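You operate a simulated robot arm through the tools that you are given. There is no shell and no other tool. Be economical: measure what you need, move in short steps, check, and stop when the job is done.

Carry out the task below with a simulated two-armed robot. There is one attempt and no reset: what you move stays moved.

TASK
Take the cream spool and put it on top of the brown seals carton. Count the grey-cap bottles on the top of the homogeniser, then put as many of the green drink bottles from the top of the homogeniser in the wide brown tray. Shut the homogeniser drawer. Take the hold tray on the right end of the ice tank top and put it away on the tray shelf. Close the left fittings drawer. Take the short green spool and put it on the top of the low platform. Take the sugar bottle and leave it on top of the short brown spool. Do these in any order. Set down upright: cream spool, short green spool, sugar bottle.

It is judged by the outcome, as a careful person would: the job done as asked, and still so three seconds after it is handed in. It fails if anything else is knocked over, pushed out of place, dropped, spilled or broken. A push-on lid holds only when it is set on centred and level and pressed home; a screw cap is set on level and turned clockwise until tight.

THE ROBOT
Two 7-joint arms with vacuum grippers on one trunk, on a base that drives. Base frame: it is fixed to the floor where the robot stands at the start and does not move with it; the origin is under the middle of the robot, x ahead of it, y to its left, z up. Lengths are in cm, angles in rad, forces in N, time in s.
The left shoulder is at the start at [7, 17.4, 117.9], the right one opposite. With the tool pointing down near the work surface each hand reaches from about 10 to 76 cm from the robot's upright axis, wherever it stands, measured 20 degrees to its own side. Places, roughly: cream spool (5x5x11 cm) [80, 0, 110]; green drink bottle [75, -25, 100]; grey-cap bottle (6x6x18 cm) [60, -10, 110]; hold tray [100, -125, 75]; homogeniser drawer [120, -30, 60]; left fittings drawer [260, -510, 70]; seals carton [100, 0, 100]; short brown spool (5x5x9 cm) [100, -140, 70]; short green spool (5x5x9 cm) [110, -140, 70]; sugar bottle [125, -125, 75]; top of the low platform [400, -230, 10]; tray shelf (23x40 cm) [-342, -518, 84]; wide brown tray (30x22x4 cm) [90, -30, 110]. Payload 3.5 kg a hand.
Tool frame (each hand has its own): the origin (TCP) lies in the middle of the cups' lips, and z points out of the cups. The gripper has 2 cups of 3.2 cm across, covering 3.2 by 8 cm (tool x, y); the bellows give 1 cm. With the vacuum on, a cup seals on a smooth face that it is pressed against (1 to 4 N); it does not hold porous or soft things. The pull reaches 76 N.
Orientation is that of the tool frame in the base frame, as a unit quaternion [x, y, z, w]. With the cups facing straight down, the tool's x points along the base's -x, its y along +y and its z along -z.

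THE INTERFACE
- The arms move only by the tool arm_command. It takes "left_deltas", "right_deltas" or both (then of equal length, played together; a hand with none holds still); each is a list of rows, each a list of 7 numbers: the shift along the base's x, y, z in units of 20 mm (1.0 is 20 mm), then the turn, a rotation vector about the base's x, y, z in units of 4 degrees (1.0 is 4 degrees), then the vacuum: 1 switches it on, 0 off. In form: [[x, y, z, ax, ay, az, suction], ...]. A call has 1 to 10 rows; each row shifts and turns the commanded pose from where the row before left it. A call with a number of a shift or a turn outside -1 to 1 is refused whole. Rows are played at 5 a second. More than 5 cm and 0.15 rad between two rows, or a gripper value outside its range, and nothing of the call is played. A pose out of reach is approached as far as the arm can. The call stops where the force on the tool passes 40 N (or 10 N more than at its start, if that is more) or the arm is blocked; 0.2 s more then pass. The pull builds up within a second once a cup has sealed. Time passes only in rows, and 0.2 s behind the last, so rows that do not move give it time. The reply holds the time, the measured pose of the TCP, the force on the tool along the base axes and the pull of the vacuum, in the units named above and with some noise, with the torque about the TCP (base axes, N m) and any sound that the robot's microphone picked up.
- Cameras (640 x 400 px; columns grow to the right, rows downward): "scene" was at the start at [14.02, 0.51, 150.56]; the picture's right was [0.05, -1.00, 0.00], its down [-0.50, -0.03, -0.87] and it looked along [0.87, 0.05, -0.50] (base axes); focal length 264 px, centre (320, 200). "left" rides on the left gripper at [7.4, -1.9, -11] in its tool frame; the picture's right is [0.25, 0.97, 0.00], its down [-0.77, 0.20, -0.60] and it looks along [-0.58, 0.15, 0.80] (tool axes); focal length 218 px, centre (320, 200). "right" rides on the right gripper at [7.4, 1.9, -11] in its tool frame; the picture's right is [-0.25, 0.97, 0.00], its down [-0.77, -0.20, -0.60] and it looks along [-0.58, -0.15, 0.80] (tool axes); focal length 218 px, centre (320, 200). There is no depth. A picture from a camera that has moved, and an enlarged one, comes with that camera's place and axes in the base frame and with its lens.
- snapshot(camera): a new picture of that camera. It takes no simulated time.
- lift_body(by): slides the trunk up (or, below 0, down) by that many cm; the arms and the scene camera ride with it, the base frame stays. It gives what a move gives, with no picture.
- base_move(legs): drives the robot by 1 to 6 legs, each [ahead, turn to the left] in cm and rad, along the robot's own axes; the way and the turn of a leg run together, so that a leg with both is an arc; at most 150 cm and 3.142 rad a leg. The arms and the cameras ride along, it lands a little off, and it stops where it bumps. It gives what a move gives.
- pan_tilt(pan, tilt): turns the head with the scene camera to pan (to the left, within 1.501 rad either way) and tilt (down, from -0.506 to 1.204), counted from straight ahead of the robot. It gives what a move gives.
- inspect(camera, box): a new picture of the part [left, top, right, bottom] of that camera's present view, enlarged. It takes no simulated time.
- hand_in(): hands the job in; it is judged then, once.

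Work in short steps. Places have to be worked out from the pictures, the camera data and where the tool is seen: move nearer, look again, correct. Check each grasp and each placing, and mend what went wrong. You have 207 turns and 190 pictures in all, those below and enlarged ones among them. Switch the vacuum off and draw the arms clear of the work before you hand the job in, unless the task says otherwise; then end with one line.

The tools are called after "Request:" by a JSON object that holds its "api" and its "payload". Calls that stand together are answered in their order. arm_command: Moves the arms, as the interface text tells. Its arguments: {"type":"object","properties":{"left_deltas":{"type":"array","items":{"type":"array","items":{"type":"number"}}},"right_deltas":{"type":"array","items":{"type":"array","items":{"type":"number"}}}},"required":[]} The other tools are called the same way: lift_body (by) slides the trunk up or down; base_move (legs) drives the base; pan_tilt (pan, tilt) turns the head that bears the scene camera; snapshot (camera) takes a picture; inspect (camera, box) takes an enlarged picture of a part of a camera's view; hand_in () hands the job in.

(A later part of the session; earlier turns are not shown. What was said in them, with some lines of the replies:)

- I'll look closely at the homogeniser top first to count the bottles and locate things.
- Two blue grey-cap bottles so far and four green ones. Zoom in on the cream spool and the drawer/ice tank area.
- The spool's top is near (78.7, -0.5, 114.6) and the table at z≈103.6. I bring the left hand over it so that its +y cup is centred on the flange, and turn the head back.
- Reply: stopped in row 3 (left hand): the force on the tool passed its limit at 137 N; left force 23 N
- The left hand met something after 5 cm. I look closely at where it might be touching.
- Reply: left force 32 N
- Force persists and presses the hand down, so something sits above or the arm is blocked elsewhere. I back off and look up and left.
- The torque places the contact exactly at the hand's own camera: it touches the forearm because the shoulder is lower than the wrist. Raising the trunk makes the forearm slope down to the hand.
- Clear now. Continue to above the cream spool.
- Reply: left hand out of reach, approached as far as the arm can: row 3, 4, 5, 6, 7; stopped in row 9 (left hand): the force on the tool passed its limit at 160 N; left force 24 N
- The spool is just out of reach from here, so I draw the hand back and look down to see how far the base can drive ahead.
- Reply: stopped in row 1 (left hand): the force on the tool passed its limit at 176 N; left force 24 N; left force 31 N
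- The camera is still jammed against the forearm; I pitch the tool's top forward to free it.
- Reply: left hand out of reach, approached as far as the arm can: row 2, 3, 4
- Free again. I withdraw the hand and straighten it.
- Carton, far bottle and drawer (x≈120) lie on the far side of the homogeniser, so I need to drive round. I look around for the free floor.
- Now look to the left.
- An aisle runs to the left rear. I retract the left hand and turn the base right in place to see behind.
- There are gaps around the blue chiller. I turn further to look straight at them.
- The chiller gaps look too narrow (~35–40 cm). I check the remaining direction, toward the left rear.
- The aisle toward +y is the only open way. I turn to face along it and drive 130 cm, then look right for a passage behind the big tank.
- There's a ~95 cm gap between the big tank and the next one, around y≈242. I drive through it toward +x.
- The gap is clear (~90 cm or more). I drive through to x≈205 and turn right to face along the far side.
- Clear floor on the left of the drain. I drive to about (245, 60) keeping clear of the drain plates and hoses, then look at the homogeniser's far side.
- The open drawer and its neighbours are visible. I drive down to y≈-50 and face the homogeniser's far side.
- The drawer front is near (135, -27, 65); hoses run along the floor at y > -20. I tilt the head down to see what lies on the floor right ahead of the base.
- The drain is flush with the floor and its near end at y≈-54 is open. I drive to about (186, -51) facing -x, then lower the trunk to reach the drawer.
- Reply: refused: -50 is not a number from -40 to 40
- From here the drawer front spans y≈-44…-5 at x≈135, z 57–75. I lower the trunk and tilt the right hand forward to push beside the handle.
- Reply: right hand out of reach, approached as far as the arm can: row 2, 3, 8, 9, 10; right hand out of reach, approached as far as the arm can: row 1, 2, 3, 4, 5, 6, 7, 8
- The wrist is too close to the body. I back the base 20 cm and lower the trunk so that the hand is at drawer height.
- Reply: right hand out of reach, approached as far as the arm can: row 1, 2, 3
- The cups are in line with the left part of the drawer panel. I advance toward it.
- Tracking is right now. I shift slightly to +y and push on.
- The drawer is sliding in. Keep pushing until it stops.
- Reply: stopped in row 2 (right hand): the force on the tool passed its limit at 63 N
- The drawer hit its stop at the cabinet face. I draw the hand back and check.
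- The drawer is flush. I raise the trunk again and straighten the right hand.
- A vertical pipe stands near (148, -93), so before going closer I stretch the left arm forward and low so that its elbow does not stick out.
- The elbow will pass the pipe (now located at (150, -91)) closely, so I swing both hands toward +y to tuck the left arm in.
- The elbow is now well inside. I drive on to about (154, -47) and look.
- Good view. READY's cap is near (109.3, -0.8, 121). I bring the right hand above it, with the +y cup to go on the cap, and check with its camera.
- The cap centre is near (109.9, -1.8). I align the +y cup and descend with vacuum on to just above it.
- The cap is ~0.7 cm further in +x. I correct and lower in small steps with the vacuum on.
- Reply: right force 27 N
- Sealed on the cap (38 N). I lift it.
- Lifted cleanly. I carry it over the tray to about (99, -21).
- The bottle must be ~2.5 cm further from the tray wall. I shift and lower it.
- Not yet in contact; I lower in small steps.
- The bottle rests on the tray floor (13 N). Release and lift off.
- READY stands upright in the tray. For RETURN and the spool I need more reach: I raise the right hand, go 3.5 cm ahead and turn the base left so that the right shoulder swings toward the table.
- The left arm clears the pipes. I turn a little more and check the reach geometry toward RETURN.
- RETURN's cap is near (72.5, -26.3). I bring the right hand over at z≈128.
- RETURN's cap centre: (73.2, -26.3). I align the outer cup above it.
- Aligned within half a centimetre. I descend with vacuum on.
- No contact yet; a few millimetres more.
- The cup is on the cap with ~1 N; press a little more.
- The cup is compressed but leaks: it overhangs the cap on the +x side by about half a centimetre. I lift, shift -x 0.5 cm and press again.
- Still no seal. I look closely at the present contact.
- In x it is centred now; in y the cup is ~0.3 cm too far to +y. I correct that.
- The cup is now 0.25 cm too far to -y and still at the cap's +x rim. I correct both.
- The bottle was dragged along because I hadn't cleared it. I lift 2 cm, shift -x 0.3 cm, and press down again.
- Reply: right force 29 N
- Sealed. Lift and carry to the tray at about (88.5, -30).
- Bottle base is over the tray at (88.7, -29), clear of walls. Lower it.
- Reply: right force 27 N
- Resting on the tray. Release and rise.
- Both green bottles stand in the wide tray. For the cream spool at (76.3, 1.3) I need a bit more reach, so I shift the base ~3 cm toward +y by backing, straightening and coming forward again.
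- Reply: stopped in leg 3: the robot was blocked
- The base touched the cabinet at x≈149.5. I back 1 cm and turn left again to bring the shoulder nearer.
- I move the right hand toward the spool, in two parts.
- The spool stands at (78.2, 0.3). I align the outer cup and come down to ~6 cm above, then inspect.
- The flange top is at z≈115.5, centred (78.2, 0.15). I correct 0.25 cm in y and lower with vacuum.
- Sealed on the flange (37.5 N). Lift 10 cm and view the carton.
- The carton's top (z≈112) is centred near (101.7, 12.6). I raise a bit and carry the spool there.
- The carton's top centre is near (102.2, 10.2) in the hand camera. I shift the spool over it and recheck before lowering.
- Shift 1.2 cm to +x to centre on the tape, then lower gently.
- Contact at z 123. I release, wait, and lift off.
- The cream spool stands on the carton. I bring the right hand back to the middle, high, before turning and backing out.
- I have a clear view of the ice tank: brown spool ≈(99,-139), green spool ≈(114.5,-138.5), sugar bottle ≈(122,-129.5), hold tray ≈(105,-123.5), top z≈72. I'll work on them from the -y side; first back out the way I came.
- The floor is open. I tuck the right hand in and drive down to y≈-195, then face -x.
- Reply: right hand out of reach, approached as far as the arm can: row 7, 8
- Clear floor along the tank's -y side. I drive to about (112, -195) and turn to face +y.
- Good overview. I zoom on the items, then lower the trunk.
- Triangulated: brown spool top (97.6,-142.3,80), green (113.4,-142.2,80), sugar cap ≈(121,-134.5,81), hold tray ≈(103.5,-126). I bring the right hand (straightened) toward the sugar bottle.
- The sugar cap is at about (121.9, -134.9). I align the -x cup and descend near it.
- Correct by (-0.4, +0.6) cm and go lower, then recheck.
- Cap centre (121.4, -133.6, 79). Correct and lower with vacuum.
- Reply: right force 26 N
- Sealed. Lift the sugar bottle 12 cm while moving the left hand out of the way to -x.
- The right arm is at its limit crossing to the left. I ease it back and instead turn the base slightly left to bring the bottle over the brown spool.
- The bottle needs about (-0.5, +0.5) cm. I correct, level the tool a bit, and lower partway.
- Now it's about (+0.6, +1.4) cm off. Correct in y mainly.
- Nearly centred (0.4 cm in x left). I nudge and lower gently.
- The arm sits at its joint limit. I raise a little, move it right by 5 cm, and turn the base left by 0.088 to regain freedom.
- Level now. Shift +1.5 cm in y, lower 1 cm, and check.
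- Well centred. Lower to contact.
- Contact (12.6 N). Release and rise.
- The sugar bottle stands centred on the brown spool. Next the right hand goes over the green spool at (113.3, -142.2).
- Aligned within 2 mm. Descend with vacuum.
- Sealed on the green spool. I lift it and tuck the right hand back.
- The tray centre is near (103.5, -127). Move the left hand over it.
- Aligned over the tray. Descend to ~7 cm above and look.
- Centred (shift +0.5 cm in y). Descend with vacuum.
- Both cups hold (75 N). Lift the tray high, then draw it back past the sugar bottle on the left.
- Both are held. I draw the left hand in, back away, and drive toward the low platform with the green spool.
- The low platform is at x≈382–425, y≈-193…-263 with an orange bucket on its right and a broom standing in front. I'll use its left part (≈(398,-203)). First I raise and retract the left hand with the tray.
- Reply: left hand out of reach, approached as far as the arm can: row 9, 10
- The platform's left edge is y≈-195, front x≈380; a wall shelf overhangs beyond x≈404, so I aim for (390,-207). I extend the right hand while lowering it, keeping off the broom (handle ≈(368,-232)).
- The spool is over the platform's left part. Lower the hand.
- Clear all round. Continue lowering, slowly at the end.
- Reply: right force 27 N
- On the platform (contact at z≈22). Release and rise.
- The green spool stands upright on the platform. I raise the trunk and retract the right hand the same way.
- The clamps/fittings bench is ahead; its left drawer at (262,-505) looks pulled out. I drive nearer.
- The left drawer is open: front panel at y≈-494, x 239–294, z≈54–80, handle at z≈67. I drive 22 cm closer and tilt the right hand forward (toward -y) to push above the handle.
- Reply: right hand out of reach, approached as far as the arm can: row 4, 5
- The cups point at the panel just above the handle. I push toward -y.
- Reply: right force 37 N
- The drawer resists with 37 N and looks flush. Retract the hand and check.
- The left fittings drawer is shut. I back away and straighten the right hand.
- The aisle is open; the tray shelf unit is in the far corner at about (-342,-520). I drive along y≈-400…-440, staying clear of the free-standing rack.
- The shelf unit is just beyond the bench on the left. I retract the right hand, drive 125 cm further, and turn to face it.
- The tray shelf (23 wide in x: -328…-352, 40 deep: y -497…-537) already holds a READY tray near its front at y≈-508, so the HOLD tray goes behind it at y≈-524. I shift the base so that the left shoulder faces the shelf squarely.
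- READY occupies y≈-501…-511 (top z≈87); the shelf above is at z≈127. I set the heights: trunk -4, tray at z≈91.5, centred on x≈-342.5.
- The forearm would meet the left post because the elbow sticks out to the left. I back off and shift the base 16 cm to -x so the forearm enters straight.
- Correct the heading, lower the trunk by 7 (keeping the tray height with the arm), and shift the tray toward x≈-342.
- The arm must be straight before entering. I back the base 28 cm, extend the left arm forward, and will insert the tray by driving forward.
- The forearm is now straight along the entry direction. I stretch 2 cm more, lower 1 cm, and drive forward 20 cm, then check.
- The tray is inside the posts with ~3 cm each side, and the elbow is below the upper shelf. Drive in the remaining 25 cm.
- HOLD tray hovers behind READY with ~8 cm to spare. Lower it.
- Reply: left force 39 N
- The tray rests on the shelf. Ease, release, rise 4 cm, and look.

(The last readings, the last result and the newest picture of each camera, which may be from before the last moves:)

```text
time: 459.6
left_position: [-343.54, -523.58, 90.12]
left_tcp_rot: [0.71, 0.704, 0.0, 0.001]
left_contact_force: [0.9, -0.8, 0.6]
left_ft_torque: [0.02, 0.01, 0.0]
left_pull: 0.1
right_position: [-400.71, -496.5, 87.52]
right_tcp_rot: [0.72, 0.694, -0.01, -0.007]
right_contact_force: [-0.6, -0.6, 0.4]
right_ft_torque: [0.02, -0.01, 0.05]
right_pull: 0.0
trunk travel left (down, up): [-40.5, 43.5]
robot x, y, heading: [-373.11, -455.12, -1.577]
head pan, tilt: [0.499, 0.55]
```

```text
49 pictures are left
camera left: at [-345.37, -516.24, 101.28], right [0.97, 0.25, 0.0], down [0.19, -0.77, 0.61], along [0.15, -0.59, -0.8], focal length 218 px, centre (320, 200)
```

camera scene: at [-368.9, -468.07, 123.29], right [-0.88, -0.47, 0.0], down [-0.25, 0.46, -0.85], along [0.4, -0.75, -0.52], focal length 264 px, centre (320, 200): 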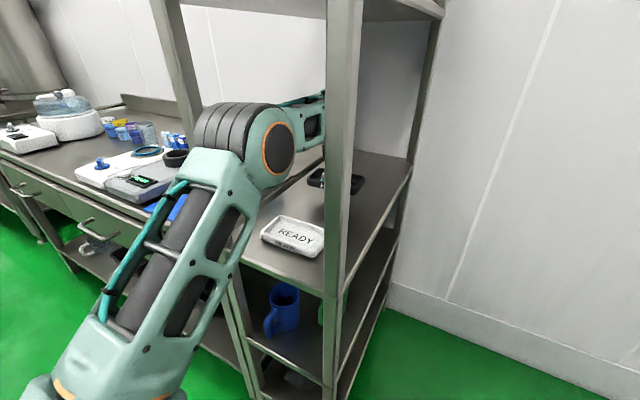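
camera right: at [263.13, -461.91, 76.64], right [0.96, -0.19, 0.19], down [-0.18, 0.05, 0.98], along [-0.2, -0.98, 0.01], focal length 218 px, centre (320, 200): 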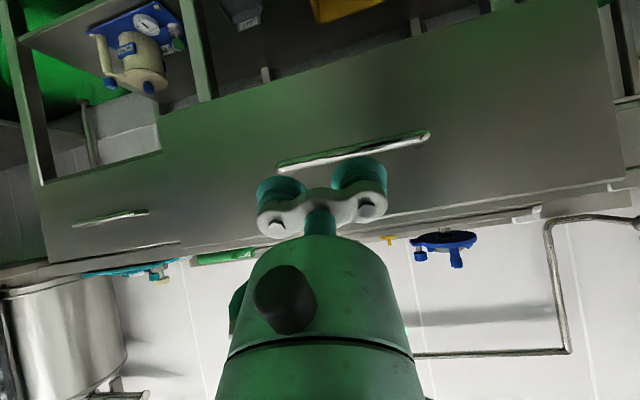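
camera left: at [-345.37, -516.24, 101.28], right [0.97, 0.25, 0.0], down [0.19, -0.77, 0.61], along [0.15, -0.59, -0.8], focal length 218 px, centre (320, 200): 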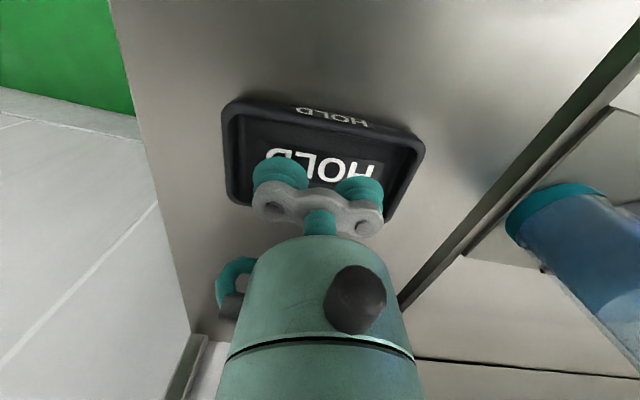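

The HOLD tray lies flat on the tray shelf. I raise 1 cm and back straight out.

Request:
{"api": "arm_command", "payload": {"left_deltas": [[0, 0, 0.5, 0, 0, 0, 0]]}}

Request:
{"api": "base_move", "payload": {"legs": [[-25, 0], [-25, 0]]}}

Request:
{"api": "pan_tilt", "payload": {"pan": 0.35, "tilt": 0.4}}

Request:
{"api": "snapshot", "payload": {"camera": "scene"}}

```text
time: 460.0
left_position: [-343.28, -523.61, 91.21]
left_tcp_rot: [0.71, 0.705, 0.0, 0.002]
left_contact_force: [-0.8, 0.3, 0.2]
left_ft_torque: [-0.02, -0.01, 0.01]
left_pull: 0.0
right_position: [-400.79, -496.54, 87.58]
right_tcp_rot: [0.719, 0.694, -0.01, -0.007]
right_contact_force: [-0.3, -0.4, -0.7]
right_ft_torque: [0.0, -0.03, 0.01]
right_pull: 0.0
trunk travel left (down, up): [-40.5, 43.5]
robot x, y, heading: [-372.97, -454.96, -1.578]
head pan, tilt: [0.499, 0.55]
```

```text
time: 463.2
left_position: [-343.2, -474.61, 91.26]
left_tcp_rot: [0.71, 0.705, 0.0, 0.001]
left_contact_force: [-0.2, 1.1, -0.1]
left_ft_torque: [0.0, 0.0, -0.03]
left_pull: 0.0
right_position: [-400.55, -447.46, 87.51]
right_tcp_rot: [0.72, 0.694, -0.01, -0.006]
right_contact_force: [0.0, 0.1, -0.1]
right_ft_torque: [0.01, 0.01, 0.04]
right_pull: 0.2
trunk travel left (down, up): [-40.5, 43.5]
robot x, y, heading: [-372.7, -405.9, -1.581]
head pan, tilt: [0.499, 0.55]
```

```text
time: 463.9
left_position: [-343.17, -474.65, 91.21]
left_tcp_rot: [0.71, 0.704, 0.0, 0.001]
left_contact_force: [0.7, 0.0, -0.9]
left_ft_torque: [-0.02, 0.04, 0.02]
left_pull: 0.1
right_position: [-400.54, -447.58, 87.65]
right_tcp_rot: [0.72, 0.694, -0.01, -0.007]
right_contact_force: [-0.5, 0.3, -0.2]
right_ft_torque: [-0.02, 0.0, 0.01]
right_pull: 0.1
trunk travel left (down, up): [-40.5, 43.5]
robot x, y, heading: [-372.76, -406.06, -1.58]
head pan, tilt: [0.351, 0.4]
```

```text
48 pictures are left
camera scene: at [-369.68, -419.77, 124.66], right [-0.94, -0.34, 0.0], down [-0.13, 0.37, -0.92], along [0.31, -0.87, -0.39], focal length 264 px, centre (320, 200)
```

scene: 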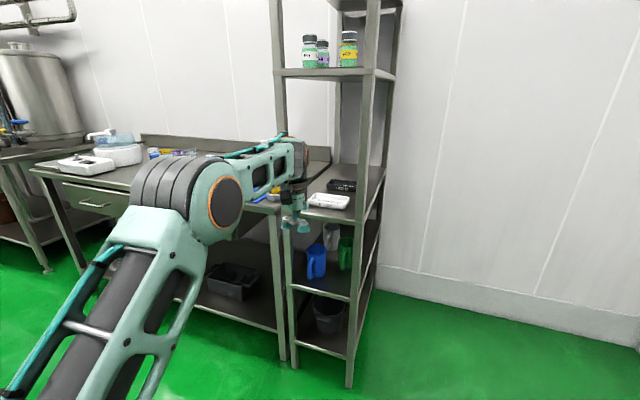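

All seven jobs are done and the hands are empty and clear, so I hand in.

Request:
{"api": "hand_in", "payload": {}}

```text
The job is handed in.
```

The job is handed in with every part of the task done. I counted two grey-cap bottles and put two green bottles (READY and RETURN) in the wide brown tray. The cream spool is on the seals carton, the sugar bottle on the short brown spool, the short green spool on the low platform and the HOLD tray on the tray shelf, and both drawers are shut.
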